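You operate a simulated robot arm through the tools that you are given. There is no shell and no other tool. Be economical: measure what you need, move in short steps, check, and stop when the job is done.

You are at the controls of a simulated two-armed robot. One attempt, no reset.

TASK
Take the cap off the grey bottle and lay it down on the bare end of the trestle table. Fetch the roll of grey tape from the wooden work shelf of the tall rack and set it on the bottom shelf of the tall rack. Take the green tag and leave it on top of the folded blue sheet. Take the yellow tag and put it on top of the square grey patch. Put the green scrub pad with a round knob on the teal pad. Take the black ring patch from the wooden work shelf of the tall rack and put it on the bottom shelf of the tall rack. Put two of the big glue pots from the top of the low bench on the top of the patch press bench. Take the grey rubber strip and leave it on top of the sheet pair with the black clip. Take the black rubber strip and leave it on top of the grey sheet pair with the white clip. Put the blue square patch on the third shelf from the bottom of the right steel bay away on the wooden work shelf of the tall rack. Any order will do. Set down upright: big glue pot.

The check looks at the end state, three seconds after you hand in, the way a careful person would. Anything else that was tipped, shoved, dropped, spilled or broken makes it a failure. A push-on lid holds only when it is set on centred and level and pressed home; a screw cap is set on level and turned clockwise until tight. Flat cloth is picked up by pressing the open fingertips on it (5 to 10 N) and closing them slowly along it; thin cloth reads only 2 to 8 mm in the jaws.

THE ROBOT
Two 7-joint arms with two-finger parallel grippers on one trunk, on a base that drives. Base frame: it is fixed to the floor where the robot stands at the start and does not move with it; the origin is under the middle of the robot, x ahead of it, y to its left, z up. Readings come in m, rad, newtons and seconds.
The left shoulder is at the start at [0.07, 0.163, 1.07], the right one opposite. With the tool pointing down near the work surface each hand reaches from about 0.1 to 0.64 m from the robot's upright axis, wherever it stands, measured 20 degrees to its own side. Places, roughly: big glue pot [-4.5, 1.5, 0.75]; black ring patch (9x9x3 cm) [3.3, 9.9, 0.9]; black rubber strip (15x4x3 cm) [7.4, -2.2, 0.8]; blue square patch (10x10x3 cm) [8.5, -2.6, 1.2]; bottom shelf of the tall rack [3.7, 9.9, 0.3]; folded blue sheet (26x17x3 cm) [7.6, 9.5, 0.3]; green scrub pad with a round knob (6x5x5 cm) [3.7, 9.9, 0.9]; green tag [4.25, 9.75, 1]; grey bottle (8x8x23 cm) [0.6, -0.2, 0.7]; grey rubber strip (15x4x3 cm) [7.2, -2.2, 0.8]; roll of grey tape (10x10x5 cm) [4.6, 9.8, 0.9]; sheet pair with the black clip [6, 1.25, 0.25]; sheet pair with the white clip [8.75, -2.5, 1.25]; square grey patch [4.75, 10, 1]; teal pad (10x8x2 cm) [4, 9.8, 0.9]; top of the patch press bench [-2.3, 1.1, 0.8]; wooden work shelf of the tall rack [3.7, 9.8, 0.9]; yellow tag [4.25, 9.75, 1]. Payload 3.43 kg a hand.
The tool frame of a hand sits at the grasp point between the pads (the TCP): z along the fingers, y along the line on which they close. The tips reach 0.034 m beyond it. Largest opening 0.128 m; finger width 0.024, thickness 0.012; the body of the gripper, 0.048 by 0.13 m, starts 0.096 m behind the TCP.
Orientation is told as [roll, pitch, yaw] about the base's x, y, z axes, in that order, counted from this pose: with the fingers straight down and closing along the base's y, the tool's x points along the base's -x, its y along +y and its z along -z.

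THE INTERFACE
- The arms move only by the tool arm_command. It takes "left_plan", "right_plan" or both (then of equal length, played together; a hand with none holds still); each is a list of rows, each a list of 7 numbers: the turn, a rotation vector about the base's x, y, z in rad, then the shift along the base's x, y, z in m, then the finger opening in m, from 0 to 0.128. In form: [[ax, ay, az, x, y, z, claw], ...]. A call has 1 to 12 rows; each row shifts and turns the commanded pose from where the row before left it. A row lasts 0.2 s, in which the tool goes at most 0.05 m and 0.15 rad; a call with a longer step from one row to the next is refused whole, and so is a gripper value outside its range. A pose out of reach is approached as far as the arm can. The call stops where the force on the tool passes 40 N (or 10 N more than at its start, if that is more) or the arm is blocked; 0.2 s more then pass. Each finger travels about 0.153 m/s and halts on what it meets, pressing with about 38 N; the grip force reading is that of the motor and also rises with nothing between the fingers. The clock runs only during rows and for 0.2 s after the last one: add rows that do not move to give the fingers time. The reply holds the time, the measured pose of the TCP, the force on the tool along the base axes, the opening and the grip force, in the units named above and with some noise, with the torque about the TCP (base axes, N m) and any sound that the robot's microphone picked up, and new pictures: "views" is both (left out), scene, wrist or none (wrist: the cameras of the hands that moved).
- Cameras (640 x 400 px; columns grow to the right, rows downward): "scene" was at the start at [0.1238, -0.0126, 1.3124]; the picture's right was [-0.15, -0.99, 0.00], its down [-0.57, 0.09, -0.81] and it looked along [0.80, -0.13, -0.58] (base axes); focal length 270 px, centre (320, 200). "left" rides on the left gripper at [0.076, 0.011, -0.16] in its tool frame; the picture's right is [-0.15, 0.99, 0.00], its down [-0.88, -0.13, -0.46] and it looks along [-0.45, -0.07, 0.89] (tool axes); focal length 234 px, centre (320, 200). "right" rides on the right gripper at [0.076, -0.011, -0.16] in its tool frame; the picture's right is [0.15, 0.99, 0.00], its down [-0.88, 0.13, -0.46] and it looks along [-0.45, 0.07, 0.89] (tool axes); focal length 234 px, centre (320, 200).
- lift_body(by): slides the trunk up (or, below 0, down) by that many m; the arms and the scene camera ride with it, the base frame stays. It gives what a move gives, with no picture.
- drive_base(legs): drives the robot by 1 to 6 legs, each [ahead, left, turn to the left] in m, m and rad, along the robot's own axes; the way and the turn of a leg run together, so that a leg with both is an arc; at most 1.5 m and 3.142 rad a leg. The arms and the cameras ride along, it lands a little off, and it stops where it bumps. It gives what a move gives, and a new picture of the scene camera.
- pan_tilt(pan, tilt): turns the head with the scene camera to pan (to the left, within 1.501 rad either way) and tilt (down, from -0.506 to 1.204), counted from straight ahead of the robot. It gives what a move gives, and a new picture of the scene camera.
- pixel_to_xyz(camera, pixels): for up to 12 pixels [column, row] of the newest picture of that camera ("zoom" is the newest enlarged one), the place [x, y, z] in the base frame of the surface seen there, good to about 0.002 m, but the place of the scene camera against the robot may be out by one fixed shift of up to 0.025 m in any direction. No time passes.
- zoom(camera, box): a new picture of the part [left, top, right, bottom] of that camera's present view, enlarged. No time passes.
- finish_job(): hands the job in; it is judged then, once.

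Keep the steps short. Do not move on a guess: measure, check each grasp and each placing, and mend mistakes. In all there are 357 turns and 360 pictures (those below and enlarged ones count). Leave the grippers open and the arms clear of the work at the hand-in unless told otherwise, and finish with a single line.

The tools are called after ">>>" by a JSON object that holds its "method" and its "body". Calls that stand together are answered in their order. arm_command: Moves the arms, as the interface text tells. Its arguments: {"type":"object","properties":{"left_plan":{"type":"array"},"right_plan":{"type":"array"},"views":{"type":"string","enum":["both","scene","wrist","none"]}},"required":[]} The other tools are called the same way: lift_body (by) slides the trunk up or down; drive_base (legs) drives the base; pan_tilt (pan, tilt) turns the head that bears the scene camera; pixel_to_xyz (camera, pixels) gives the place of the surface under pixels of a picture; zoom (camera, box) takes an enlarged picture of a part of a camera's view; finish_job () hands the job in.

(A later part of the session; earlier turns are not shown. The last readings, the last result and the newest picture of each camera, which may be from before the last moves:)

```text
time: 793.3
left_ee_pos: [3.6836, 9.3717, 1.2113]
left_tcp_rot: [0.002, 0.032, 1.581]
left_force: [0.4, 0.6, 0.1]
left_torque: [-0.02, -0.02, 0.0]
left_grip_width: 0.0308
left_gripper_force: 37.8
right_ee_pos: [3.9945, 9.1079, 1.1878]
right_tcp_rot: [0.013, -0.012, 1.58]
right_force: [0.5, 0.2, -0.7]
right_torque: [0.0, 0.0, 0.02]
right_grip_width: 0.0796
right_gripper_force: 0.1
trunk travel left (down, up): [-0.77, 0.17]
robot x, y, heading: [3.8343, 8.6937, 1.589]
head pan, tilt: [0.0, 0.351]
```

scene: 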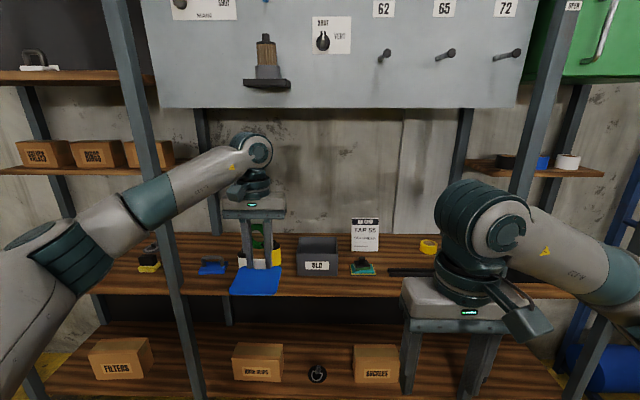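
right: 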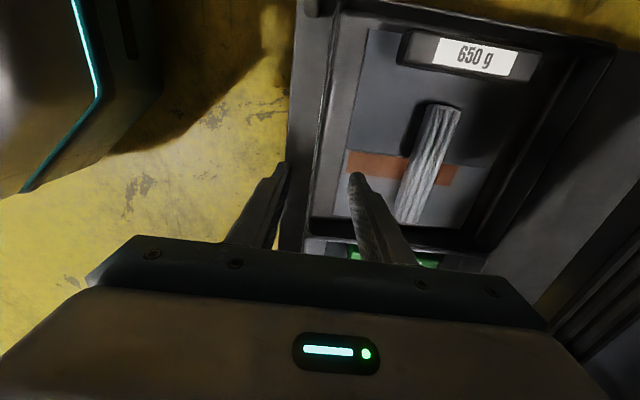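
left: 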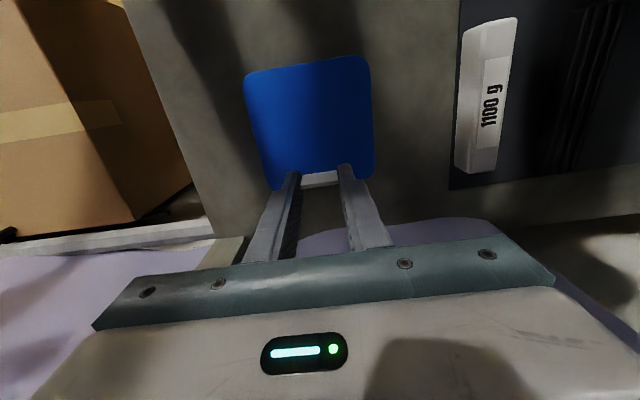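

I'll lower the hand to z≈1.13 (below the panel, above the bin), shift right 7 cm and drive in.

>>> {"method": "arm_command", "body": {"left_plan": [[0, 0, 0, 0, 0, -0.04, 0.02], [0, 0, 0, 0, 0, -0.04, 0.02], [0, 0, 0, 0, 0, 0, 0.02]], "views": "none"}}

>>> {"method": "drive_base", "body": {"legs": [[0, -0.075, -0.018], [0.54, 0, 0]]}}

>>> {"method": "zoom", "body": {"camera": "left", "box": [0, 0, 640, 400]}}

```text
time: 794.1
left_ee_pos: [3.6839, 9.3708, 1.1324]
left_tcp_rot: [0.003, 0.033, 1.582]
left_force: [0.3, -0.2, -0.2]
left_torque: [0.0, 0.02, -0.01]
left_grip_width: 0.0307
left_gripper_force: 38.0
right_ee_pos: [3.9943, 9.1075, 1.1882]
right_tcp_rot: [0.015, -0.01, 1.579]
right_force: [-0.5, -1.0, -0.2]
right_torque: [0.02, 0.03, -0.04]
right_grip_width: 0.08
right_gripper_force: 0.0
trunk travel left (down, up): [-0.77, 0.17]
robot x, y, heading: [3.8317, 8.6896, 1.587]
head pan, tilt: [0.0, 0.351]
```

```text
time: 797.7
left_ee_pos: [3.7582, 9.8727, 1.1398]
left_tcp_rot: [-0.008, 0.019, 1.561]
left_force: [0.7, 0.9, -0.5]
left_torque: [-0.02, -0.04, 0.02]
left_grip_width: 0.0311
left_gripper_force: 38.0
right_ee_pos: [4.0636, 9.6044, 1.1949]
right_tcp_rot: [0.004, -0.02, 1.553]
right_force: [0.2, 0.7, -0.4]
right_torque: [-0.02, -0.05, -0.02]
right_grip_width: 0.0801
right_gripper_force: 0.0
trunk travel left (down, up): [-0.77, 0.17]
robot x, y, heading: [3.9065, 9.2056, 1.567]
head pan, tilt: [0.0, 0.351]
stopped in leg 2: the robot was blocked; the commanded pose is now the measured one
```

scene: 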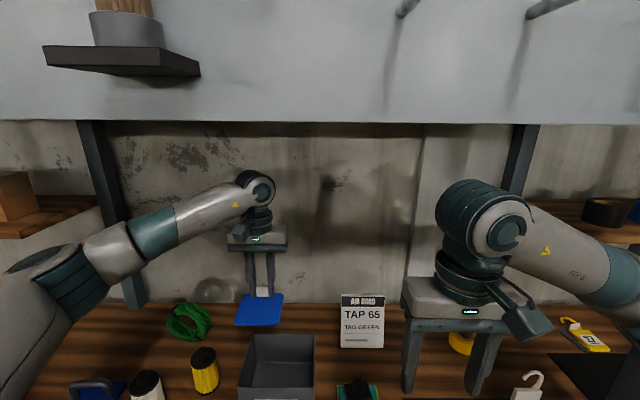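

```text
1.00 times, centred on (320, 200) of left (not enlarged: the box is as wide or as high as the picture)
```

zoom: 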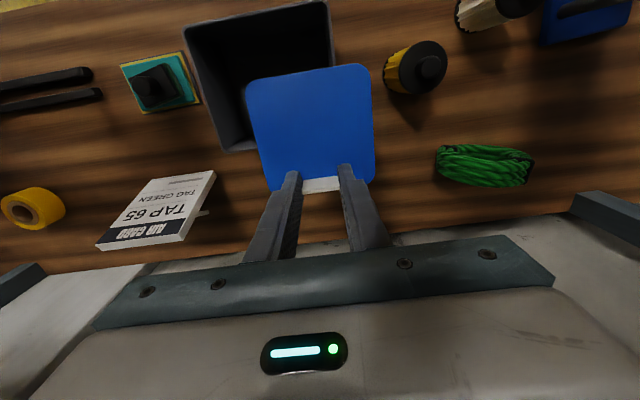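

The right elbow met the post. I'll back 3 cm and reach the rest with the left arm to (3.75,9.965).

>>> {"method": "drive_base", "body": {"legs": [[-0.03, 0, 0.0]]}}

>>> {"method": "arm_command", "body": {"left_plan": [[0, 0, 0, -0.002, 0.035, 0, 0.02], [0, 0, 0, -0.002, 0.035, 0, 0.02], [0, 0, 0, -0.002, 0.03, 0, 0.02], [0, 0, 0, 0, 0.02, 0, 0.02], [0, 0, 0, 0, 0, 0, 0.02]], "views": "wrist"}}

```text
time: 798.5
left_ee_pos: [3.7654, 9.8569, 1.131]
left_tcp_rot: [0.002, 0.031, 1.564]
left_force: [-0.6, -0.4, -0.2]
left_torque: [0.0, 0.02, 0.02]
left_grip_width: 0.031
left_gripper_force: 38.0
right_ee_pos: [4.0733, 9.5889, 1.1869]
right_tcp_rot: [0.014, -0.004, 1.559]
right_force: [0.2, -0.9, 0.1]
right_torque: [0.02, -0.04, -0.01]
right_grip_width: 0.0799
right_gripper_force: 0.1
trunk travel left (down, up): [-0.77, 0.17]
robot x, y, heading: [3.9056, 9.177, 1.571]
head pan, tilt: [0.0, 0.351]
```

scene: 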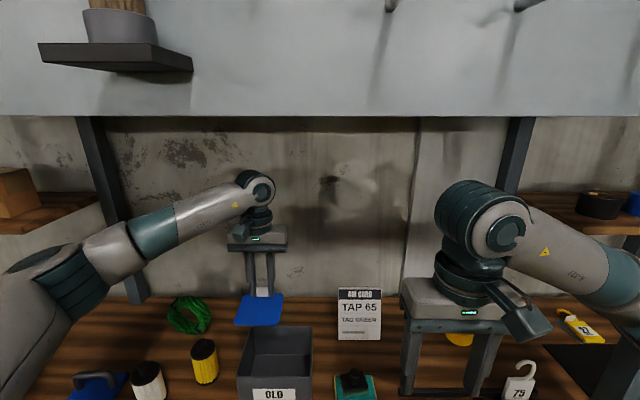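

```text
time: 799.7
left_ee_pos: [3.7606, 9.9776, 1.132]
left_tcp_rot: [0.004, 0.032, 1.565]
left_force: [-0.4, 0.2, -0.8]
left_torque: [0.04, -0.02, 0.03]
left_grip_width: 0.0311
left_gripper_force: 37.5
right_ee_pos: [4.0724, 9.5897, 1.1862]
right_tcp_rot: [0.013, -0.006, 1.558]
right_force: [0.7, 0.6, 0.1]
right_torque: [-0.04, 0.04, 0.03]
right_grip_width: 0.0801
right_gripper_force: 0.1
trunk travel left (down, up): [-0.77, 0.17]
robot x, y, heading: [3.9056, 9.1785, 1.568]
head pan, tilt: [0.0, 0.351]
```

left: 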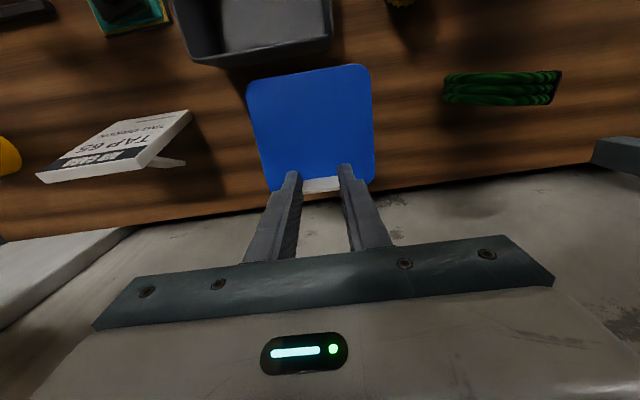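

The patch is behind the bin over bare wood. I'll lower it.

>>> {"method": "arm_command", "body": {"left_plan": [[0, 0, 0, -0.015, -0.004, -0.04, 0.02], [0, 0, 0, 0, 0, -0.045, 0.02], [0, 0, 0, 0, 0, -0.045, 0.02], [0, 0, 0, 0, 0, -0.035, 0.02], [0, 0, 0, 0, 0, -0.012, 0.02], [0, 0, 0, 0, 0, 0, 0.02]], "views": "wrist"}}

```text
time: 801.1
left_ee_pos: [3.7429, 9.9742, 0.9542]
left_tcp_rot: [0.002, 0.031, 1.566]
left_force: [0.0, 0.5, -1.7]
left_torque: [0.03, 0.02, 0.03]
left_grip_width: 0.031
left_gripper_force: 37.7
right_ee_pos: [4.0736, 9.5878, 1.1871]
right_tcp_rot: [0.014, -0.005, 1.56]
right_force: [0.0, 0.2, 0.1]
right_torque: [-0.01, -0.02, -0.01]
right_grip_width: 0.0801
right_gripper_force: 0.0
trunk travel left (down, up): [-0.77, 0.17]
robot x, y, heading: [3.9069, 9.1777, 1.573]
head pan, tilt: [0.0, 0.351]
```

left: 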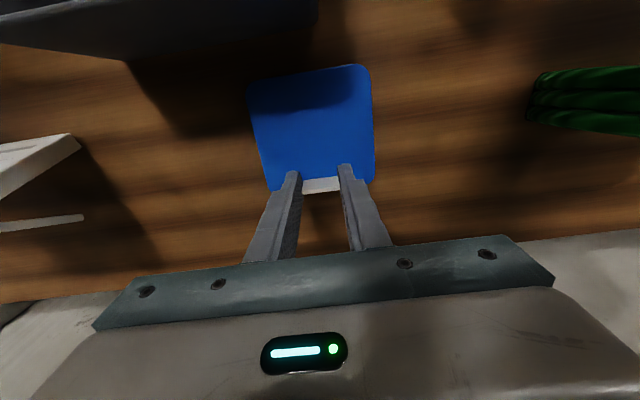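

>>> {"method": "arm_command", "body": {"left_plan": [[0, 0, 0, 0, 0, -0.006, 0.02], [0, 0, 0, 0, 0, -0.003, 0.02], [0, 0, 0, 0, 0, -0.002, 0.02], [0, 0, 0, 0, 0, -0.002, 0.02], [0, 0, 0, 0, 0, 0, 0.02]], "views": "none"}}

```text
time: 802.3
left_ee_pos: [3.7463, 9.9736, 0.945]
left_tcp_rot: [0.003, 0.028, 1.567]
left_force: [-2.4, 4.1, 14.6]
left_torque: [-0.87, -0.01, -0.04]
left_grip_width: 0.0311
left_gripper_force: 38.1
right_ee_pos: [4.0726, 9.5889, 1.1863]
right_tcp_rot: [0.016, -0.008, 1.559]
right_force: [-0.5, 0.3, -0.6]
right_torque: [0.01, -0.02, 0.02]
right_grip_width: 0.08
right_gripper_force: 0.0
trunk travel left (down, up): [-0.77, 0.17]
robot x, y, heading: [3.9053, 9.1738, 1.572]
head pan, tilt: [0.0, 0.351]
```

Contact. I'll release, rise, and draw back.

>>> {"method": "arm_command", "body": {"left_plan": [[0, 0, 0, 0, 0, 0.001, 0.035], [0, 0, 0, 0, 0, 0, 0.05], [0, 0, 0, 0, 0, 0.03, 0.05], [0, 0, 0, 0, 0, 0.045, 0.05], [0, 0, 0, 0, 0, 0.045, 0.05], [0, 0, 0, 0, 0, 0.045, 0.05], [0, 0, 0, 0, 0, 0.03, 0.05], [0, 0, 0, 0, -0.04, 0, 0.05], [0, 0, 0, 0, -0.04, 0, 0.05]], "views": "wrist"}}

```text
time: 804.3
left_ee_pos: [3.7457, 9.8927, 1.1372]
left_tcp_rot: [0.004, 0.032, 1.568]
left_force: [0.2, -0.7, 0.2]
left_torque: [-0.01, 0.04, 0.0]
left_grip_width: 0.05
left_gripper_force: 0.2
right_ee_pos: [4.0731, 9.5894, 1.1862]
right_tcp_rot: [0.013, -0.004, 1.559]
right_force: [0.2, 0.0, -0.3]
right_torque: [0.02, -0.01, 0.0]
right_grip_width: 0.0798
right_gripper_force: 0.1
trunk travel left (down, up): [-0.77, 0.17]
robot x, y, heading: [3.9056, 9.1771, 1.569]
head pan, tilt: [0.0, 0.351]
```

left: 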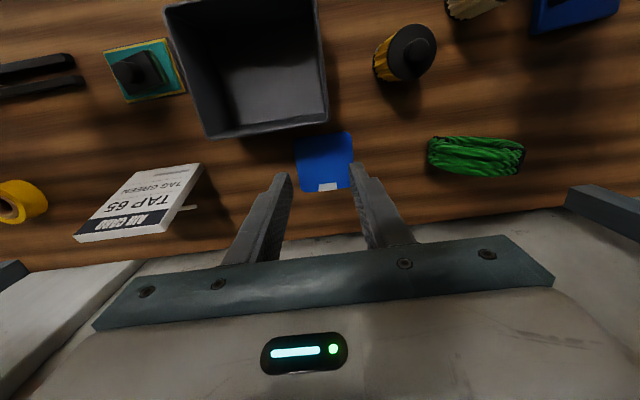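

The blue patch lies on the wooden shelf. Only the glue pots remain. I'll back out, straighten the right arm, go back to the aisle and turn south.

>>> {"method": "drive_base", "body": {"legs": [[-0.48, 0, 0], [0, 1.45, 0], [0, 0.72, 0]]}}

>>> {"method": "arm_command", "body": {"right_plan": [[0, 0, 0, -0.01, 0.035, -0.01, 0.128], [0, 0, 0, -0.01, 0.035, -0.01, 0.128], [0, 0, 0, -0.01, 0.035, -0.01, 0.128], [0, 0, 0, -0.01, 0.035, -0.01, 0.128], [0, 0, 0, 0, 0.035, -0.01, 0.128], [0, 0, 0, 0, 0.03, 0, 0.128]], "left_plan": [[0, 0, 0, 0, -0.015, 0, 0.128], [0, 0, 0, 0, -0.015, 0, 0.128], [0, 0, 0, 0, -0.015, 0, 0.128], [0, 0, 0, 0, -0.015, 0, 0.128], [0, 0, 0, 0, 0, 0, 0.128], [0, 0, 0, 0, 0, 0, 0.128]], "views": "none"}}

>>> {"method": "drive_base", "body": {"legs": [[0, 0, -3.14], [1.5, 0, 0], [1.5, 0, 0], [1.4, -0.15, 0]]}}

```text
time: 817.5
left_ee_pos: [1.5875, 9.4575, 1.1368]
left_tcp_rot: [0.004, 0.031, 1.53]
left_force: [-0.5, 0.2, 0.3]
left_torque: [-0.02, 0.01, 0.02]
left_grip_width: 0.05
left_gripper_force: 0.1
right_ee_pos: [1.9058, 9.1435, 1.1866]
right_tcp_rot: [0.015, -0.005, 1.523]
right_force: [-0.4, -0.1, 0.1]
right_torque: [0.0, 0.0, 0.02]
right_grip_width: 0.08
right_gripper_force: 0.1
trunk travel left (down, up): [-0.77, 0.17]
robot x, y, heading: [1.7219, 8.7378, 1.535]
head pan, tilt: [0.0, 0.351]
```

scene: 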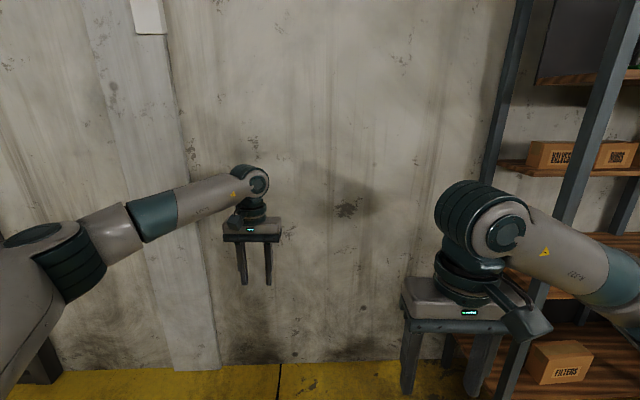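

```text
time: 818.9
left_ee_pos: [1.5877, 9.399, 1.1365]
left_tcp_rot: [0.004, 0.034, 1.531]
left_force: [-0.5, -0.2, -0.7]
left_torque: [-0.02, -0.02, 0.02]
left_grip_width: 0.1281
left_gripper_force: 0.0
right_ee_pos: [1.864, 9.3502, 1.1367]
right_tcp_rot: [0.012, -0.004, 1.525]
right_force: [-0.9, 0.3, -0.5]
right_torque: [0.01, 0.04, 0.03]
right_grip_width: 0.1282
right_gripper_force: 0.0
trunk travel left (down, up): [-0.77, 0.17]
robot x, y, heading: [1.7217, 8.7367, 1.535]
head pan, tilt: [0.0, 0.351]
```

```text
time: 847.1
left_ee_pos: [1.7293, 3.7023, 1.1362]
left_tcp_rot: [0.004, 0.03, -1.561]
left_force: [-1.1, 0.3, -0.4]
left_torque: [0.03, 0.02, 0.02]
left_grip_width: 0.1282
left_gripper_force: 0.1
right_ee_pos: [1.4513, 3.7396, 1.1381]
right_tcp_rot: [0.016, -0.005, -1.565]
right_force: [0.1, 0.1, -0.6]
right_torque: [0.01, 0.0, 0.02]
right_grip_width: 0.1279
right_gripper_force: 0.0
trunk travel left (down, up): [-0.77, 0.17]
robot x, y, heading: [1.5627, 4.3559, -1.552]
head pan, tilt: [0.0, 0.351]
```

scene: 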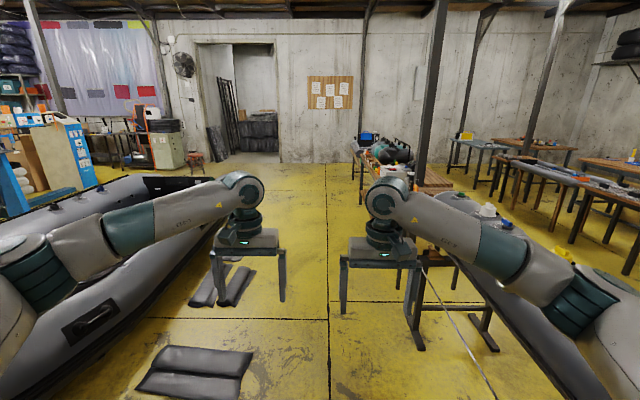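

I'll go on south to y≈-0.8 and look toward the south-west passage.

>>> {"method": "drive_base", "body": {"legs": [[1.45, -0.1, -0.015], [1.5, 0, 0], [1.5, 0, 0], [0.8, 0, 0]]}}

>>> {"method": "pan_tilt", "body": {"pan": -0.9, "tilt": 0.35}}

```text
time: 872.3
left_ee_pos: [1.7666, -1.5473, 1.1375]
left_tcp_rot: [0.003, 0.032, -1.539]
left_force: [-0.4, 0.0, -0.1]
left_torque: [0.02, 0.04, 0.02]
left_grip_width: 0.1279
left_gripper_force: 0.0
right_ee_pos: [1.4892, -1.518, 1.1369]
right_tcp_rot: [0.016, -0.005, -1.545]
right_force: [0.4, 0.1, 0.3]
right_torque: [-0.05, 0.0, 0.01]
right_grip_width: 0.1279
right_gripper_force: 0.1
trunk travel left (down, up): [-0.77, 0.17]
robot x, y, heading: [1.5859, -0.896, -1.537]
head pan, tilt: [0.0, 0.351]
```

scene: 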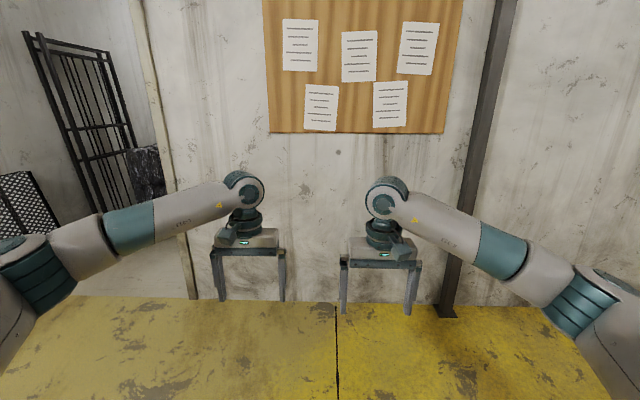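

```text
time: 873.5
left_ee_pos: [1.7668, -1.5485, 1.1369]
left_tcp_rot: [0.002, 0.03, -1.538]
left_force: [0.5, 0.1, 0.0]
left_torque: [0.01, -0.01, -0.02]
left_grip_width: 0.1279
left_gripper_force: 0.0
right_ee_pos: [1.4884, -1.5181, 1.1357]
right_tcp_rot: [0.015, -0.005, -1.544]
right_force: [-0.1, 1.2, -0.2]
right_torque: [0.01, -0.03, 0.03]
right_grip_width: 0.1281
right_gripper_force: 0.0
trunk travel left (down, up): [-0.77, 0.17]
robot x, y, heading: [1.5846, -0.8992, -1.536]
head pan, tilt: [-0.901, 0.351]
```

scene: 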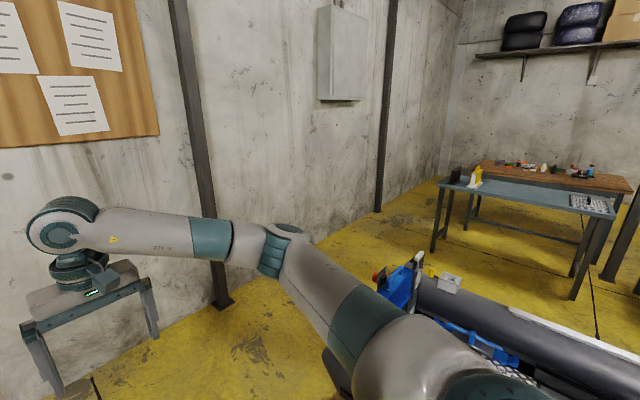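

>>> {"method": "pixel_to_xyz", "body": {"camera": "scene", "pixels": [[222, 300], [380, 210], [435, 248], [470, 240], [410, 190], [425, 180], [400, 270], [330, 330], [478, 165], [445, 180], [610, 215], [632, 190]]}}

>>> {"method": "zoom", "body": {"camera": "scene", "box": [360, 130, 640, 310]}}

```text
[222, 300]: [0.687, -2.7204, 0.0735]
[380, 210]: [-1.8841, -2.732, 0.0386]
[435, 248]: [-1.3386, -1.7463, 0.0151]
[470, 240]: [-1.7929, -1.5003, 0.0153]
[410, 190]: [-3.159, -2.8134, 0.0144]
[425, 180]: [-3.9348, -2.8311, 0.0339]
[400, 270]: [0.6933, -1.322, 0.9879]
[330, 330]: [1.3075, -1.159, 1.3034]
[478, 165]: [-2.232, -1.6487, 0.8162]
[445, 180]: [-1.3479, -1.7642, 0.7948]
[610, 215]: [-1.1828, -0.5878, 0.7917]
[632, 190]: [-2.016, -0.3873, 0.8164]
```

```text
2.22 times, centred on (500, 220) of scene
```

zoom: 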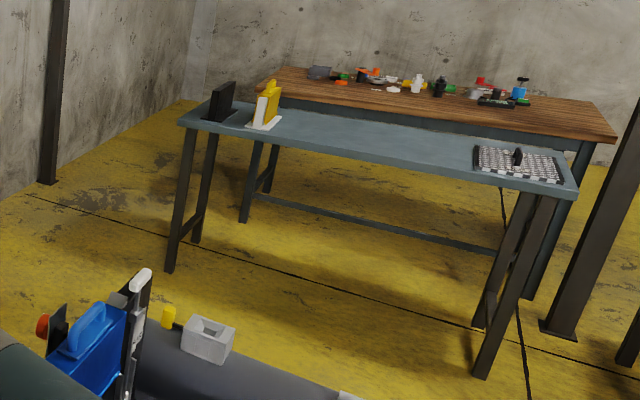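

The corridor along the south wall (y -2.73 to -1.76) leads west past both tables to open floor. I'll turn west and follow it at y≈-2.2.

>>> {"method": "drive_base", "body": {"legs": [[0.4, 0.1, 0], [0, 0, -1.6], [0, 0.88, 0], [1.5, 0, 0], [0.8, 0, 0]]}}

>>> {"method": "pan_tilt", "body": {"pan": -0.2, "tilt": 0.4}}

```text
time: 895.2
left_ee_pos: [-1.2742, -2.1974, 1.1371]
left_tcp_rot: [0.002, 0.031, 3.08]
left_force: [0.4, 0.2, 0.0]
left_torque: [0.01, -0.01, 0.01]
left_grip_width: 0.1282
left_gripper_force: 0.1
right_ee_pos: [-1.2178, -1.922, 1.137]
right_tcp_rot: [0.018, -0.005, 3.073]
right_force: [0.6, 1.4, -0.3]
right_torque: [0.01, -0.02, -0.01]
right_grip_width: 0.1277
right_gripper_force: 0.1
trunk travel left (down, up): [-0.77, 0.17]
robot x, y, heading: [-0.6104, -2.0793, 3.082]
head pan, tilt: [-0.901, 0.351]
```

scene: 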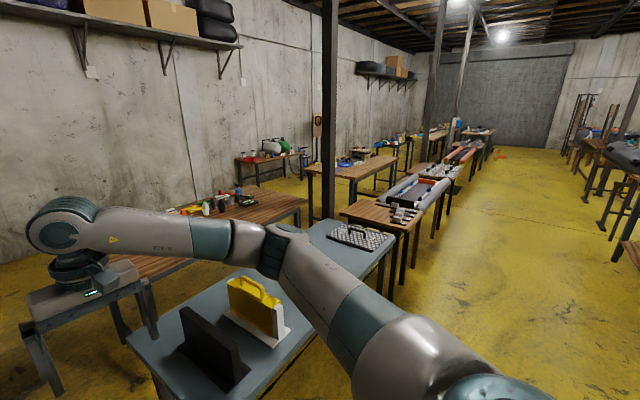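

```text
time: 896.2
left_ee_pos: [-1.2744, -2.1972, 1.1362]
left_tcp_rot: [0.003, 0.031, 3.08]
left_force: [-0.5, 0.1, -0.1]
left_torque: [-0.01, 0.0, 0.0]
left_grip_width: 0.1281
left_gripper_force: 0.0
right_ee_pos: [-1.2168, -1.9219, 1.137]
right_tcp_rot: [0.016, -0.006, 3.072]
right_force: [-0.2, -0.5, -0.3]
right_torque: [0.01, 0.0, -0.01]
right_grip_width: 0.1279
right_gripper_force: 0.1
trunk travel left (down, up): [-0.77, 0.17]
robot x, y, heading: [-0.612, -2.0748, 3.087]
head pan, tilt: [-0.201, 0.4]
```

scene: 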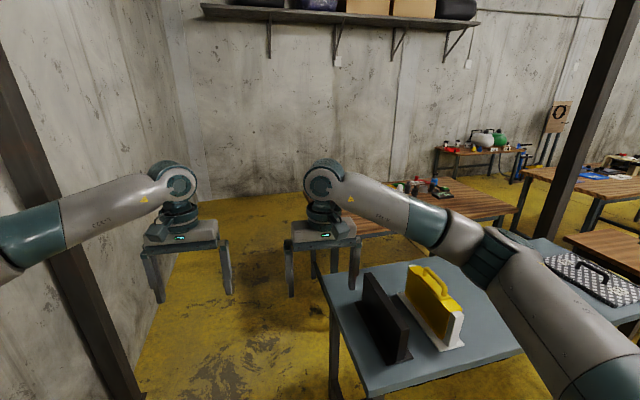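

The glue pot bench is visible at (480,150). I'll straighten, shift left a bit, and pass the blue table.

>>> {"method": "drive_base", "body": {"legs": [[0, 0.12, 0.055], [1.5, 0, 0], [1.0, 0, 0]]}}

>>> {"method": "pan_tilt", "body": {"pan": -1.1, "tilt": 0.4}}

```text
time: 909.3
left_ee_pos: [-3.77, -2.3345, 1.1366]
left_tcp_rot: [0.003, 0.033, 3.123]
left_force: [0.4, 0.6, 0.0]
left_torque: [-0.02, -0.01, 0.03]
left_grip_width: 0.1281
left_gripper_force: 0.0
right_ee_pos: [-3.7241, -2.0572, 1.1378]
right_tcp_rot: [0.016, -0.006, 3.115]
right_force: [0.8, -0.2, -0.5]
right_torque: [0.0, -0.01, 0.0]
right_grip_width: 0.128
right_gripper_force: 0.1
trunk travel left (down, up): [-0.77, 0.17]
robot x, y, heading: [-3.1074, -2.1867, 3.126]
head pan, tilt: [-0.201, 0.4]
```

scene: 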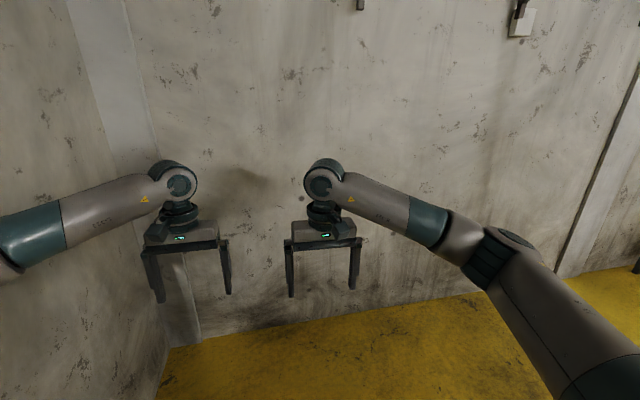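

```text
time: 910.5
left_ee_pos: [-3.7703, -2.3336, 1.1355]
left_tcp_rot: [0.004, 0.029, 3.121]
left_force: [0.3, -0.9, 0.0]
left_torque: [-0.01, 0.03, 0.02]
left_grip_width: 0.1282
left_gripper_force: 0.0
right_ee_pos: [-3.725, -2.0558, 1.1369]
right_tcp_rot: [0.016, -0.005, 3.116]
right_force: [-0.2, -0.5, 0.2]
right_torque: [0.03, -0.03, 0.01]
right_grip_width: 0.128
right_gripper_force: 0.1
trunk travel left (down, up): [-0.77, 0.17]
robot x, y, heading: [-3.1116, -2.1862, 3.125]
head pan, tilt: [-1.1, 0.4]
```

scene: 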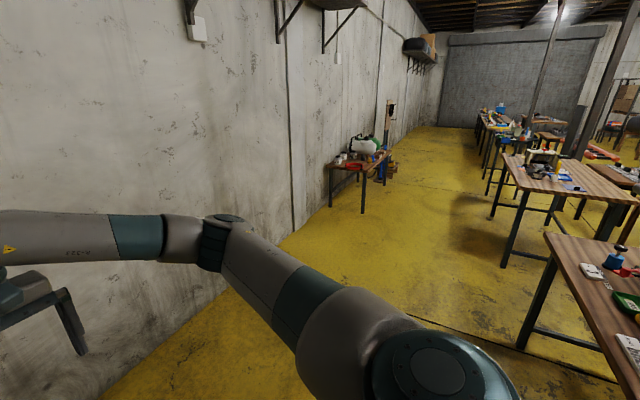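

The west lane is wide open and leads to the pot bench. I'll move on, turn north and drive to y≈0.3.

>>> {"method": "drive_base", "body": {"legs": [[0.35, 0, 0], [0, 0, -1.56], [1.4, 0, 0], [1.1, 0, 0]]}}

>>> {"method": "pan_tilt", "body": {"pan": 0.5, "tilt": 0.45}}

>>> {"method": "zoom", "body": {"camera": "scene", "box": [200, 100, 480, 280]}}

```text
time: 928.6
left_ee_pos: [-3.6534, 1.015, 1.1364]
left_tcp_rot: [0.002, 0.032, 1.577]
left_force: [0.1, 0.0, -1.1]
left_torque: [-0.01, 0.02, -0.03]
left_grip_width: 0.1279
left_gripper_force: 0.1
right_ee_pos: [-3.3759, 0.9785, 1.1377]
right_tcp_rot: [0.016, -0.006, 1.571]
right_force: [0.0, -0.4, -0.5]
right_torque: [-0.03, 0.01, 0.01]
right_grip_width: 0.128
right_gripper_force: 0.0
trunk travel left (down, up): [-0.77, 0.17]
robot x, y, heading: [-3.4904, 0.3626, 1.586]
head pan, tilt: [-1.1, 0.4]
```

scene: 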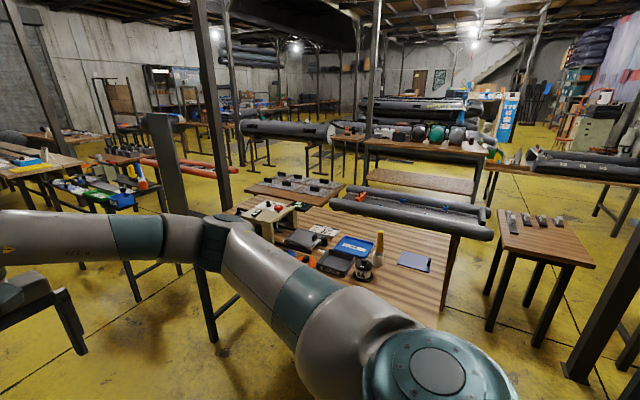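

```text
time: 930.2
left_ee_pos: [-3.6534, 1.0166, 1.1366]
left_tcp_rot: [0.003, 0.03, 1.577]
left_force: [-0.3, 0.1, 0.1]
left_torque: [-0.02, 0.03, 0.01]
left_grip_width: 0.1281
left_gripper_force: 0.2
right_ee_pos: [-3.3756, 0.9793, 1.1367]
right_tcp_rot: [0.015, -0.006, 1.573]
right_force: [-0.3, -0.3, -0.6]
right_torque: [0.02, 0.0, 0.0]
right_grip_width: 0.1277
right_gripper_force: 0.1
trunk travel left (down, up): [-0.77, 0.17]
robot x, y, heading: [-3.4875, 0.3647, 1.587]
head pan, tilt: [0.499, 0.45]
```

```text
refused: no pictures are left
```

Pictures have run out, but I can still measure on the last scene picture, which shows the press bench. I'll sample its top for free spots.

>>> {"method": "pixel_to_xyz", "body": {"camera": "scene", "pixels": [[400, 300], [430, 305], [385, 285], [440, 250], [400, 235], [340, 222], [450, 240], [435, 320], [415, 262], [363, 268], [310, 212], [420, 285]]}}

>>> {"method": "pixel_to_xyz", "body": {"camera": "scene", "pixels": [[340, 265], [355, 245], [300, 240], [270, 212], [405, 245], [430, 262], [425, 240], [395, 275], [380, 245], [445, 262], [240, 215], [445, 285]]}}

```text
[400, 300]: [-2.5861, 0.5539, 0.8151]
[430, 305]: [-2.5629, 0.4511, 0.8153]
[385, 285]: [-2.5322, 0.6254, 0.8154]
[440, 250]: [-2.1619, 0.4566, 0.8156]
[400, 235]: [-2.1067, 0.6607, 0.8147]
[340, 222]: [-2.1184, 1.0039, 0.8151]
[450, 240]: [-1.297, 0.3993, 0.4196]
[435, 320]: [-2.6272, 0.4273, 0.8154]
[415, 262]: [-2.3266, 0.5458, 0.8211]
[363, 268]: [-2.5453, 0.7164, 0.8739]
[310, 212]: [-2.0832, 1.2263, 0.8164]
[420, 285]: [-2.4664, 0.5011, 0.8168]
```

```text
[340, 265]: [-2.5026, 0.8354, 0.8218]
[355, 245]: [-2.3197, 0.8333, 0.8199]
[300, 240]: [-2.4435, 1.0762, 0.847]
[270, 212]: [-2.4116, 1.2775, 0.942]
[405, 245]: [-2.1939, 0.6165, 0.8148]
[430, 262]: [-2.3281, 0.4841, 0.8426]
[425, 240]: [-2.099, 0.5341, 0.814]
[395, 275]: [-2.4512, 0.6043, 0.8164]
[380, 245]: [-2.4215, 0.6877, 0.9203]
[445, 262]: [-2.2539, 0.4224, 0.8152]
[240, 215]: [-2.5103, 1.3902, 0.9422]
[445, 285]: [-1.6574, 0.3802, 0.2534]
```

The free strip on the press bench is x -2.63…-2.45, y≈0.42–0.65 (z≈0.80). I still need my base's size: the last right-wrist picture showed its edge, so I'll measure there. The robot then stood at (5.31,1.373), heading 0.

>>> {"method": "pixel_to_xyz", "body": {"camera": "right", "pixels": [[97, 95], [80, 10], [60, 135], [25, 188], [150, 60], [160, 90], [110, 150], [60, 185]]}}

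```text
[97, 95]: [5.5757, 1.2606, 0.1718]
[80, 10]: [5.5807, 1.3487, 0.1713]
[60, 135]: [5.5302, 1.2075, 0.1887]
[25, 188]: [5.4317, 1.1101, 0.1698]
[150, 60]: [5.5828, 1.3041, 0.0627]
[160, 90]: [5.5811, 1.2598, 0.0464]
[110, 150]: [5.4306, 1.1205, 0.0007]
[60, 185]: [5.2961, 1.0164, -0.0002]
```

The base is an octagon about 0.27 m in half-width, 0.19 m high. The pots, from my earlier measurement, are at about (-4.52,1.08) and (-4.54,1.32) on the bench (z≈0.60), each roughly 0.10 across and 0.11 tall. I'll drive up and turn to face the bench.

>>> {"method": "drive_base", "body": {"legs": [[0.83, 0, 0], [0, 0, 1.555]]}}

>>> {"method": "lift_body", "body": {"by": -0.3}}

```text
time: 938.5
left_ee_pos: [-4.1524, 1.0492, 1.1368]
left_tcp_rot: [0.004, 0.031, 3.129]
left_force: [0.4, -0.5, -0.1]
left_torque: [0.02, 0.0, 0.03]
left_grip_width: 0.128
left_gripper_force: 0.1
right_ee_pos: [-4.1088, 1.3268, 1.1372]
right_tcp_rot: [0.016, -0.004, 3.125]
right_force: [-0.4, 0.4, -0.4]
right_torque: [-0.01, 0.0, 0.01]
right_grip_width: 0.1281
right_gripper_force: 0.1
trunk travel left (down, up): [-0.77, 0.17]
robot x, y, heading: [-3.4905, 1.1972, 3.135]
head pan, tilt: [0.499, 0.45]
```

```text
time: 941.5
left_ee_pos: [-4.1528, 1.0494, 0.8373]
left_tcp_rot: [0.002, 0.03, 3.129]
left_force: [0.6, -0.2, -0.7]
left_torque: [0.03, -0.02, 0.03]
left_grip_width: 0.1282
left_gripper_force: 0.1
right_ee_pos: [-4.1095, 1.3256, 0.8377]
right_tcp_rot: [0.015, -0.005, 3.126]
right_force: [-0.6, 0.5, 0.0]
right_torque: [0.02, 0.01, -0.02]
right_grip_width: 0.128
right_gripper_force: 0.1
trunk travel left (down, up): [-0.47, 0.47]
robot x, y, heading: [-3.4923, 1.202, 3.141]
head pan, tilt: [0.499, 0.45]
```

I'll work by touch now. First I drive in so the hands are above the bench, then turn both hands so they close along x, and centre the right hand over the second pot.

>>> {"method": "drive_base", "body": {"legs": [[0.29, 0, 0]]}}

>>> {"method": "arm_command", "body": {"right_plan": [[0, 0, 0, -0.035, 0, 0, 0.05], [0, 0, 0, -0.035, 0, 0, 0.0], [0, 0, 0, -0.035, 0, 0, 0.0], [0, 0, 0, -0.032, -0.004, 0, 0.0], [0, 0, 0, 0, 0, 0, 0.0]], "views": "none"}}

```text
time: 943.5
left_ee_pos: [-4.4435, 1.0529, 0.8353]
left_tcp_rot: [0.003, 0.032, 3.128]
left_force: [-0.1, 0.2, -0.2]
left_torque: [-0.04, 0.01, 0.0]
left_grip_width: 0.128
left_gripper_force: 0.0
right_ee_pos: [-4.399, 1.3293, 0.8369]
right_tcp_rot: [0.015, -0.003, 3.123]
right_force: [0.4, -0.2, 1.1]
right_torque: [0.0, 0.0, -0.02]
right_grip_width: 0.128
right_gripper_force: 0.1
trunk travel left (down, up): [-0.47, 0.47]
robot x, y, heading: [-3.7828, 1.2056, 3.134]
head pan, tilt: [0.499, 0.45]
```

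```text
time: 944.7
left_ee_pos: [-4.4429, 1.0535, 0.8365]
left_tcp_rot: [0.003, 0.032, 3.128]
left_force: [-0.1, 0.3, -0.9]
left_torque: [-0.03, 0.05, -0.04]
left_grip_width: 0.1279
left_gripper_force: 0.1
right_ee_pos: [-4.5371, 1.3268, 0.8382]
right_tcp_rot: [0.015, -0.005, 3.123]
right_force: [0.9, 0.1, 0.7]
right_torque: [0.01, 0.04, 0.0]
right_grip_width: 0.0
right_gripper_force: 33.4
trunk travel left (down, up): [-0.47, 0.47]
robot x, y, heading: [-3.781, 1.2054, 3.13]
head pan, tilt: [0.499, 0.45]
no pictures are left
```

I'll probe down with closed fingers to feel the lid's top.

>>> {"method": "arm_command", "body": {"right_plan": [[0, 0, 0, 0, -0.008, -0.02, 0.0], [0, 0, 0, 0, 0, -0.02, 0.0], [0, 0, 0, 0, 0, -0.015, 0.0], [0, 0, 0, 0, 0, -0.006, 0.0], [0, 0, 0, 0, 0, -0.006, 0.0], [0, 0, 0, 0, 0, -0.006, 0.0], [0, 0, 0, 0, 0, -0.006, 0.0], [0, 0, 0, 0, 0, -0.006, 0.0], [0, 0, 0, 0, 0, -0.006, 0.0], [0, 0, 0, 0, 0, -0.006, 0.0], [0, 0, 0, 0, 0, -0.006, 0.0], [0, 0, 0, 0, 0, -0.006, 0.0]], "views": "none"}}

```text
time: 947.2
left_ee_pos: [-4.4418, 1.0537, 0.838]
left_tcp_rot: [0.004, 0.03, 3.124]
left_force: [-0.5, 0.7, 0.0]
left_torque: [0.01, -0.01, -0.01]
left_grip_width: 0.1277
left_gripper_force: 0.0
right_ee_pos: [-4.5371, 1.3177, 0.7452]
right_tcp_rot: [0.02, -0.017, 3.121]
right_force: [9.0, 2.2, 21.5]
right_torque: [0.11, -0.56, 0.0]
right_grip_width: 0.0
right_gripper_force: 33.2
trunk travel left (down, up): [-0.47, 0.47]
robot x, y, heading: [-3.7835, 1.2066, 3.138]
head pan, tilt: [0.499, 0.45]
stopped in row 12 (right hand): the force on the tool passed its limit at 45 N (the readings are from after the stop); the commanded pose is now the measured one
no pictures are left
```

Contact at tip height 0.711, which matches the lid top. I'll rise, open, come down around the lid and squeeze gently to centre along y.

>>> {"method": "arm_command", "body": {"right_plan": [[0, 0, 0, 0, 0, 0.03, 0.04], [0, 0, 0, 0, 0, 0, 0.1], [0, 0, 0, 0, 0, 0, 0.128], [0, 0, 0, 0, 0, 0, 0.128], [0, 0, 0, 0, 0, -0.02, 0.128], [0, 0, 0, 0, 0, -0.015, 0.128], [0, 0, 0, 0, 0, -0.012, 0.128], [0, 0, 0, 0, 0, 0, 0.128]], "views": "none"}}

>>> {"method": "arm_command", "body": {"right_plan": [[0, 0, 0, 0, 0, 0, 0.11], [0, 0, 0, 0, 0, 0, 0.095], [0, 0, 0, 0, 0, 0, 0.08], [0, 0, 0, 0, 0, 0, 0.07], [0, 0, 0, 0, 0, 0, 0.06], [0, 0, 0, 0, 0, 0, 0.05]], "views": "none"}}

```text
time: 949.0
left_ee_pos: [-4.443, 1.0527, 0.8369]
left_tcp_rot: [0.004, 0.031, 3.129]
left_force: [-0.5, -0.9, -0.5]
left_torque: [-0.01, 0.01, -0.01]
left_grip_width: 0.1281
left_gripper_force: 0.1
right_ee_pos: [-4.5368, 1.318, 0.7226]
right_tcp_rot: [0.019, -0.013, 3.122]
right_force: [-0.9, -0.4, -0.1]
right_torque: [-0.03, -0.01, 0.01]
right_grip_width: 0.1278
right_gripper_force: 0.1
trunk travel left (down, up): [-0.47, 0.47]
robot x, y, heading: [-3.782, 1.207, 3.133]
head pan, tilt: [0.499, 0.45]
no pictures are left
```

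```text
time: 950.4
left_ee_pos: [-4.4422, 1.0527, 0.8374]
left_tcp_rot: [0.003, 0.033, 3.128]
left_force: [0.4, 0.3, 0.5]
left_torque: [0.03, -0.01, -0.01]
left_grip_width: 0.128
left_gripper_force: 0.1
right_ee_pos: [-4.5385, 1.3165, 0.7237]
right_tcp_rot: [0.018, -0.012, 3.119]
right_force: [-0.7, -0.5, 0.5]
right_torque: [0.14, -0.02, -0.01]
right_grip_width: 0.0558
right_gripper_force: 37.7
trunk travel left (down, up): [-0.47, 0.47]
robot x, y, heading: [-3.7838, 1.2036, 3.135]
head pan, tilt: [0.499, 0.45]
no pictures are left
```

The lid is between the fingers (0.056), so the pot is centred along y. Now I'll do the same along x: open, rise, turn the hand 90°.

>>> {"method": "arm_command", "body": {"right_plan": [[0, 0, 0, 0, 0, 0, 0.08], [0, 0, 0, 0, 0, 0, 0.128], [0, 0, 0, 0, 0, 0, 0.128], [0, 0, 0, 0, 0, 0.03, 0.128], [0, 0, 0, 0, 0, 0.03, 0.128], [0, 0, -0.15, 0, 0, 0, 0.128], [0, 0, -0.15, 0, 0, 0, 0.128], [0, 0, -0.15, 0, 0, 0, 0.128], [0, 0, -0.15, 0, 0, 0, 0.128], [0, 0, -0.15, 0, 0, 0, 0.128], [0, 0, -0.15, 0, 0, 0, 0.128], [0, 0, -0.15, 0, 0, 0, 0.128]], "views": "none"}}

>>> {"method": "arm_command", "body": {"right_plan": [[0, 0, -0.15, 0, 0, 0, 0.128], [0, 0, -0.15, 0, 0, 0, 0.128], [0, 0, -0.15, 0, 0, 0, 0.128], [0, 0, -0.05, 0, 0, 0, 0.128], [0, 0, 0, 0, 0, 0, 0.128]], "views": "none"}}

```text
time: 953.0
left_ee_pos: [-4.4424, 1.0524, 0.8364]
left_tcp_rot: [0.004, 0.031, 3.127]
left_force: [0.7, 0.7, -0.2]
left_torque: [0.02, 0.0, 0.0]
left_grip_width: 0.1281
left_gripper_force: 0.0
right_ee_pos: [-4.5377, 1.3167, 0.7832]
right_tcp_rot: [0.018, -0.014, 2.068]
right_force: [0.0, -0.6, 0.2]
right_torque: [0.04, 0.03, -0.05]
right_grip_width: 0.1278
right_gripper_force: 0.0
trunk travel left (down, up): [-0.47, 0.47]
robot x, y, heading: [-3.787, 1.2012, 3.139]
head pan, tilt: [0.499, 0.45]
no pictures are left
```

```text
time: 954.2
left_ee_pos: [-4.4423, 1.0535, 0.8366]
left_tcp_rot: [0.003, 0.032, 3.129]
left_force: [-0.6, -0.1, 0.4]
left_torque: [-0.02, 0.01, 0.04]
left_grip_width: 0.1278
left_gripper_force: 0.1
right_ee_pos: [-4.5381, 1.3182, 0.7828]
right_tcp_rot: [0.02, -0.015, 1.571]
right_force: [-0.5, 0.4, 0.2]
right_torque: [-0.06, -0.01, -0.01]
right_grip_width: 0.128
right_gripper_force: 0.0
trunk travel left (down, up): [-0.47, 0.47]
robot x, y, heading: [-3.7887, 1.2021, 3.132]
head pan, tilt: [0.499, 0.45]
no pictures are left
```

Now I'll come down around the lid and squeeze along x.

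>>> {"method": "arm_command", "body": {"right_plan": [[0, 0, 0, 0, 0, -0.025, 0.128], [0, 0, 0, 0, 0, -0.025, 0.128], [0, 0, 0, 0, 0, -0.009, 0.128], [0, 0, 0, 0, 0, 0, 0.11], [0, 0, 0, 0, 0, 0, 0.095], [0, 0, 0, 0, 0, 0, 0.08], [0, 0, 0, 0, 0, 0, 0.07], [0, 0, 0, 0, 0, 0, 0.06], [0, 0, 0, 0, 0, 0, 0.05], [0, 0, 0, 0, 0, 0, 0.05]], "views": "none"}}

```text
time: 956.4
left_ee_pos: [-4.4422, 1.0539, 0.8366]
left_tcp_rot: [0.003, 0.032, 3.126]
left_force: [1.2, 0.9, 0.1]
left_torque: [-0.02, 0.04, 0.0]
left_grip_width: 0.1281
left_gripper_force: 0.1
right_ee_pos: [-4.5388, 1.318, 0.7247]
right_tcp_rot: [0.018, -0.013, 1.572]
right_force: [0.6, -0.4, -0.4]
right_torque: [-0.02, -0.21, 0.0]
right_grip_width: 0.0589
right_gripper_force: 37.7
trunk travel left (down, up): [-0.47, 0.47]
robot x, y, heading: [-3.7805, 1.2065, 3.136]
head pan, tilt: [0.499, 0.45]
no pictures are left
```

The lid is 0.059 wide and the pot is now centred both ways. I'll open, go down around the body, and close.

>>> {"method": "arm_command", "body": {"right_plan": [[0, 0, 0, 0, 0, 0, 0.09], [0, 0, 0, 0, 0, 0, 0.128], [0, 0, 0, 0, 0, 0, 0.128], [0, 0, 0, 0, 0, -0.015, 0.128], [0, 0, 0, 0, 0, -0.015, 0.128], [0, 0, 0, 0, 0, -0.015, 0.128], [0, 0, 0, 0, 0, -0.015, 0.128], [0, 0, 0, 0, 0, -0.015, 0.128], [0, 0, 0, 0, 0, 0, 0.128]], "views": "none"}}

```text
time: 958.4
left_ee_pos: [-4.4417, 1.0541, 0.837]
left_tcp_rot: [0.001, 0.031, 3.128]
left_force: [0.3, -0.2, -0.8]
left_torque: [0.03, -0.02, -0.02]
left_grip_width: 0.1282
left_gripper_force: 0.0
right_ee_pos: [-4.5377, 1.3184, 0.649]
right_tcp_rot: [0.019, -0.014, 1.571]
right_force: [-0.2, 0.5, 1.0]
right_torque: [0.02, 0.02, 0.02]
right_grip_width: 0.1277
right_gripper_force: 0.1
trunk travel left (down, up): [-0.47, 0.47]
robot x, y, heading: [-3.784, 1.2035, 3.135]
head pan, tilt: [0.499, 0.45]
no pictures are left
```

>>> {"method": "arm_command", "body": {"right_plan": [[0, 0, 0, 0, 0, 0, 0.115], [0, 0, 0, 0, 0, 0, 0.105], [0, 0, 0, 0, 0, 0, 0.095], [0, 0, 0, 0, 0, 0, 0.085], [0, 0, 0, 0, 0, 0, 0.075], [0, 0, 0, 0, 0, 0, 0.075], [0, 0, 0, 0, 0, 0.01, 0.075], [0, 0, 0, 0, 0, 0.01, 0.075], [0, 0, 0, 0, 0, 0, 0.075]], "views": "none"}}

```text
time: 960.4
left_ee_pos: [-4.443, 1.0533, 0.8361]
left_tcp_rot: [0.004, 0.031, 3.127]
left_force: [-0.5, 0.4, 0.1]
left_torque: [-0.01, 0.02, -0.02]
left_grip_width: 0.128
left_gripper_force: 0.0
right_ee_pos: [-4.5385, 1.3187, 0.6678]
right_tcp_rot: [0.017, -0.013, 1.572]
right_force: [0.4, -0.1, -4.7]
right_torque: [-0.01, 0.02, 0.0]
right_grip_width: 0.0893
right_gripper_force: 38.3
trunk travel left (down, up): [-0.47, 0.47]
robot x, y, heading: [-3.7828, 1.2018, 3.135]
head pan, tilt: [0.499, 0.45]
no pictures are left
```

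The pot is lifted: 0.0893 wide, about 0.5 kg. I'll raise it and move it slightly aside, then probe for the first pot with the left hand.

>>> {"method": "arm_command", "body": {"right_plan": [[0, 0, 0, 0, 0, 0.04, 0.075], [0, 0, 0, 0, 0, 0.045, 0.075], [0, 0, 0, 0, 0, 0.045, 0.075], [0, 0, 0, 0.02, 0.015, 0.03, 0.075], [0, 0, 0, 0.03, 0.02, 0, 0.075], [0, 0, 0, 0.03, 0.01, 0, 0.075]], "left_plan": [[0, 0, 0, -0.02, 0.008, 0, 0.08], [0, 0, 0, -0.03, 0.008, 0, 0.03], [0, 0, 0, -0.025, 0.008, 0, 0.0], [0, 0, 0, 0, 0, 0, 0.0], [0, 0, 0, 0, 0, 0, 0.0], [0, 0, 0, 0, 0, 0, 0.0]], "views": "none"}}

>>> {"method": "arm_command", "body": {"left_plan": [[0, 0, 0, 0, 0, -0.02, 0.0], [0, 0, 0, 0, 0, -0.02, 0.0], [0, 0, 0, 0, 0, -0.015, 0.0], [0, 0, 0, 0, 0, -0.006, 0.0], [0, 0, 0, 0, 0, -0.006, 0.0], [0, 0, 0, 0, 0, -0.006, 0.0], [0, 0, 0, 0, 0, -0.006, 0.0], [0, 0, 0, 0, 0, -0.006, 0.0], [0, 0, 0, 0, 0, -0.006, 0.0], [0, 0, 0, 0, 0, -0.006, 0.0], [0, 0, 0, 0, 0, -0.006, 0.0], [0, 0, 0, 0, 0, -0.006, 0.0]], "views": "none"}}

```text
time: 961.8
left_ee_pos: [-4.5153, 1.0767, 0.8366]
left_tcp_rot: [0.004, 0.031, 3.129]
left_force: [0.0, 0.5, 0.7]
left_torque: [-0.02, 0.02, 0.0]
left_grip_width: 0.0
left_gripper_force: 33.0
right_ee_pos: [-4.4568, 1.3626, 0.8297]
right_tcp_rot: [0.021, -0.015, 1.571]
right_force: [0.3, 0.5, -3.9]
right_torque: [0.03, 0.02, 0.03]
right_grip_width: 0.0891
right_gripper_force: 37.7
trunk travel left (down, up): [-0.47, 0.47]
robot x, y, heading: [-3.7834, 1.2081, 3.136]
head pan, tilt: [0.499, 0.45]
no pictures are left
```

```text
time: 964.2
left_ee_pos: [-4.5193, 1.0774, 0.7451]
left_tcp_rot: [-0.004, 0.019, 3.128]
left_force: [6.7, -0.8, 23.3]
left_torque: [-0.05, -0.4, 0.04]
left_grip_width: 0.0
left_gripper_force: 33.2
right_ee_pos: [-4.4563, 1.3614, 0.8307]
right_tcp_rot: [0.016, -0.014, 1.572]
right_force: [-0.6, 0.1, -4.6]
right_torque: [-0.01, -0.02, -0.01]
right_grip_width: 0.0893
right_gripper_force: 37.6
trunk travel left (down, up): [-0.47, 0.47]
robot x, y, heading: [-3.7828, 1.2031, 3.135]
head pan, tilt: [0.499, 0.45]
stopped in row 12 (left hand): the force on the tool passed its limit at 46 N (the readings are from after the stop); the commanded pose is now the measured one
no pictures are left
```

The left hand felt the first pot's lid at the same height. I'll centre it the same way.

>>> {"method": "arm_command", "body": {"left_plan": [[0, 0, 0, 0, 0, 0.03, 0.04], [0, 0, 0, 0, 0, 0, 0.1], [0, 0, 0, 0, 0, 0, 0.128], [0, 0, 0, 0, 0, 0, 0.128], [0, 0, 0, 0, 0, -0.02, 0.128], [0, 0, 0, 0, 0, -0.02, 0.128], [0, 0, 0, 0, 0, -0.01, 0.128], [0, 0, 0, 0, 0, 0, 0.128]], "views": "none"}}

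>>> {"method": "arm_command", "body": {"left_plan": [[0, 0, 0, 0, 0, 0, 0.11], [0, 0, 0, 0, 0, 0, 0.095], [0, 0, 0, 0, 0, 0, 0.08], [0, 0, 0, 0, 0, 0, 0.07], [0, 0, 0, 0, 0, 0, 0.06], [0, 0, 0, 0, 0, 0, 0.05], [0, 0, 0, 0, 0, 0, 0.05]], "views": "none"}}

```text
time: 966.0
left_ee_pos: [-4.5194, 1.0778, 0.7204]
left_tcp_rot: [0.001, 0.022, 3.129]
left_force: [-0.6, -0.4, 0.4]
left_torque: [-0.01, 0.0, -0.03]
left_grip_width: 0.1279
left_gripper_force: 0.2
right_ee_pos: [-4.4568, 1.3621, 0.829]
right_tcp_rot: [0.017, -0.013, 1.573]
right_force: [0.2, -0.1, -3.7]
right_torque: [0.0, 0.01, -0.01]
right_grip_width: 0.0889
right_gripper_force: 37.8
trunk travel left (down, up): [-0.47, 0.47]
robot x, y, heading: [-3.7808, 1.2013, 3.134]
head pan, tilt: [0.499, 0.45]
no pictures are left
```

```text
time: 967.6
left_ee_pos: [-4.5191, 1.0772, 0.7211]
left_tcp_rot: [-0.001, 0.023, 3.129]
left_force: [-0.9, 0.6, 0.5]
left_torque: [-0.07, -0.04, 0.05]
left_grip_width: 0.0545
left_gripper_force: 37.7
right_ee_pos: [-4.4577, 1.3622, 0.829]
right_tcp_rot: [0.019, -0.013, 1.573]
right_force: [0.5, -0.2, -3.7]
right_torque: [0.02, -0.01, 0.04]
right_grip_width: 0.0888
right_gripper_force: 37.8
trunk travel left (down, up): [-0.47, 0.47]
robot x, y, heading: [-3.7812, 1.2088, 3.128]
head pan, tilt: [0.499, 0.45]
no pictures are left
```

>>> {"method": "arm_command", "body": {"left_plan": [[0, 0, 0, 0, 0, 0, 0.09], [0, 0, 0, 0, 0, 0, 0.128], [0, 0, 0, 0, 0, 0, 0.128], [0, 0, 0, 0, 0, 0.03, 0.128], [0, 0, 0, 0, 0, 0.03, 0.128], [0, 0, 0.15, 0, 0, 0, 0.128], [0, 0, 0.15, 0, 0, 0, 0.128], [0, 0, 0.15, 0, 0, 0, 0.128], [0, 0, 0.15, 0, 0, 0, 0.128], [0, 0, 0.15, 0, 0, 0, 0.128], [0, 0, 0.15, 0, 0, 0, 0.128], [0, 0, 0.15, 0, 0, 0, 0.128]], "views": "none"}}

>>> {"method": "arm_command", "body": {"left_plan": [[0, 0, 0.15, 0, 0, 0, 0.128], [0, 0, 0.15, 0, 0, 0, 0.128], [0, 0, 0.15, 0, 0, 0, 0.128], [0, 0, 0.075, 0, 0, 0, 0.128], [0, 0, 0, 0, 0, -0.03, 0.128], [0, 0, 0, 0, 0, -0.028, 0.128], [0, 0, 0, 0, 0, 0, 0.11], [0, 0, 0, 0, 0, 0, 0.095], [0, 0, 0, 0, 0, 0, 0.08], [0, 0, 0, 0, 0, 0, 0.065], [0, 0, 0, 0, 0, 0, 0.05], [0, 0, 0, 0, 0, 0, 0.05]], "views": "none"}}

```text
time: 970.2
left_ee_pos: [-4.5208, 1.0767, 0.7802]
left_tcp_rot: [0.001, 0.022, -2.104]
left_force: [-0.6, 0.0, -0.1]
left_torque: [0.0, 0.0, 0.0]
left_grip_width: 0.128
left_gripper_force: 0.0
right_ee_pos: [-4.4568, 1.3607, 0.8301]
right_tcp_rot: [0.019, -0.013, 1.572]
right_force: [0.5, -0.1, -3.6]
right_torque: [0.05, 0.0, 0.03]
right_grip_width: 0.089
right_gripper_force: 38.0
trunk travel left (down, up): [-0.47, 0.47]
robot x, y, heading: [-3.786, 1.206, 3.134]
head pan, tilt: [0.499, 0.45]
no pictures are left
```

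```text
time: 972.8
left_ee_pos: [-4.52, 1.0762, 0.72]
left_tcp_rot: [0.0, 0.022, -1.579]
left_force: [-1.9, -0.8, 0.5]
left_torque: [-0.04, 0.15, -0.02]
left_grip_width: 0.059
left_gripper_force: 38.0
right_ee_pos: [-4.4589, 1.3605, 0.828]
right_tcp_rot: [0.019, -0.013, 1.574]
right_force: [-0.5, 0.2, -3.8]
right_torque: [-0.05, -0.01, -0.01]
right_grip_width: 0.089
right_gripper_force: 38.1
trunk travel left (down, up): [-0.47, 0.47]
robot x, y, heading: [-3.7818, 1.2021, 3.135]
head pan, tilt: [0.499, 0.45]
no pictures are left
```

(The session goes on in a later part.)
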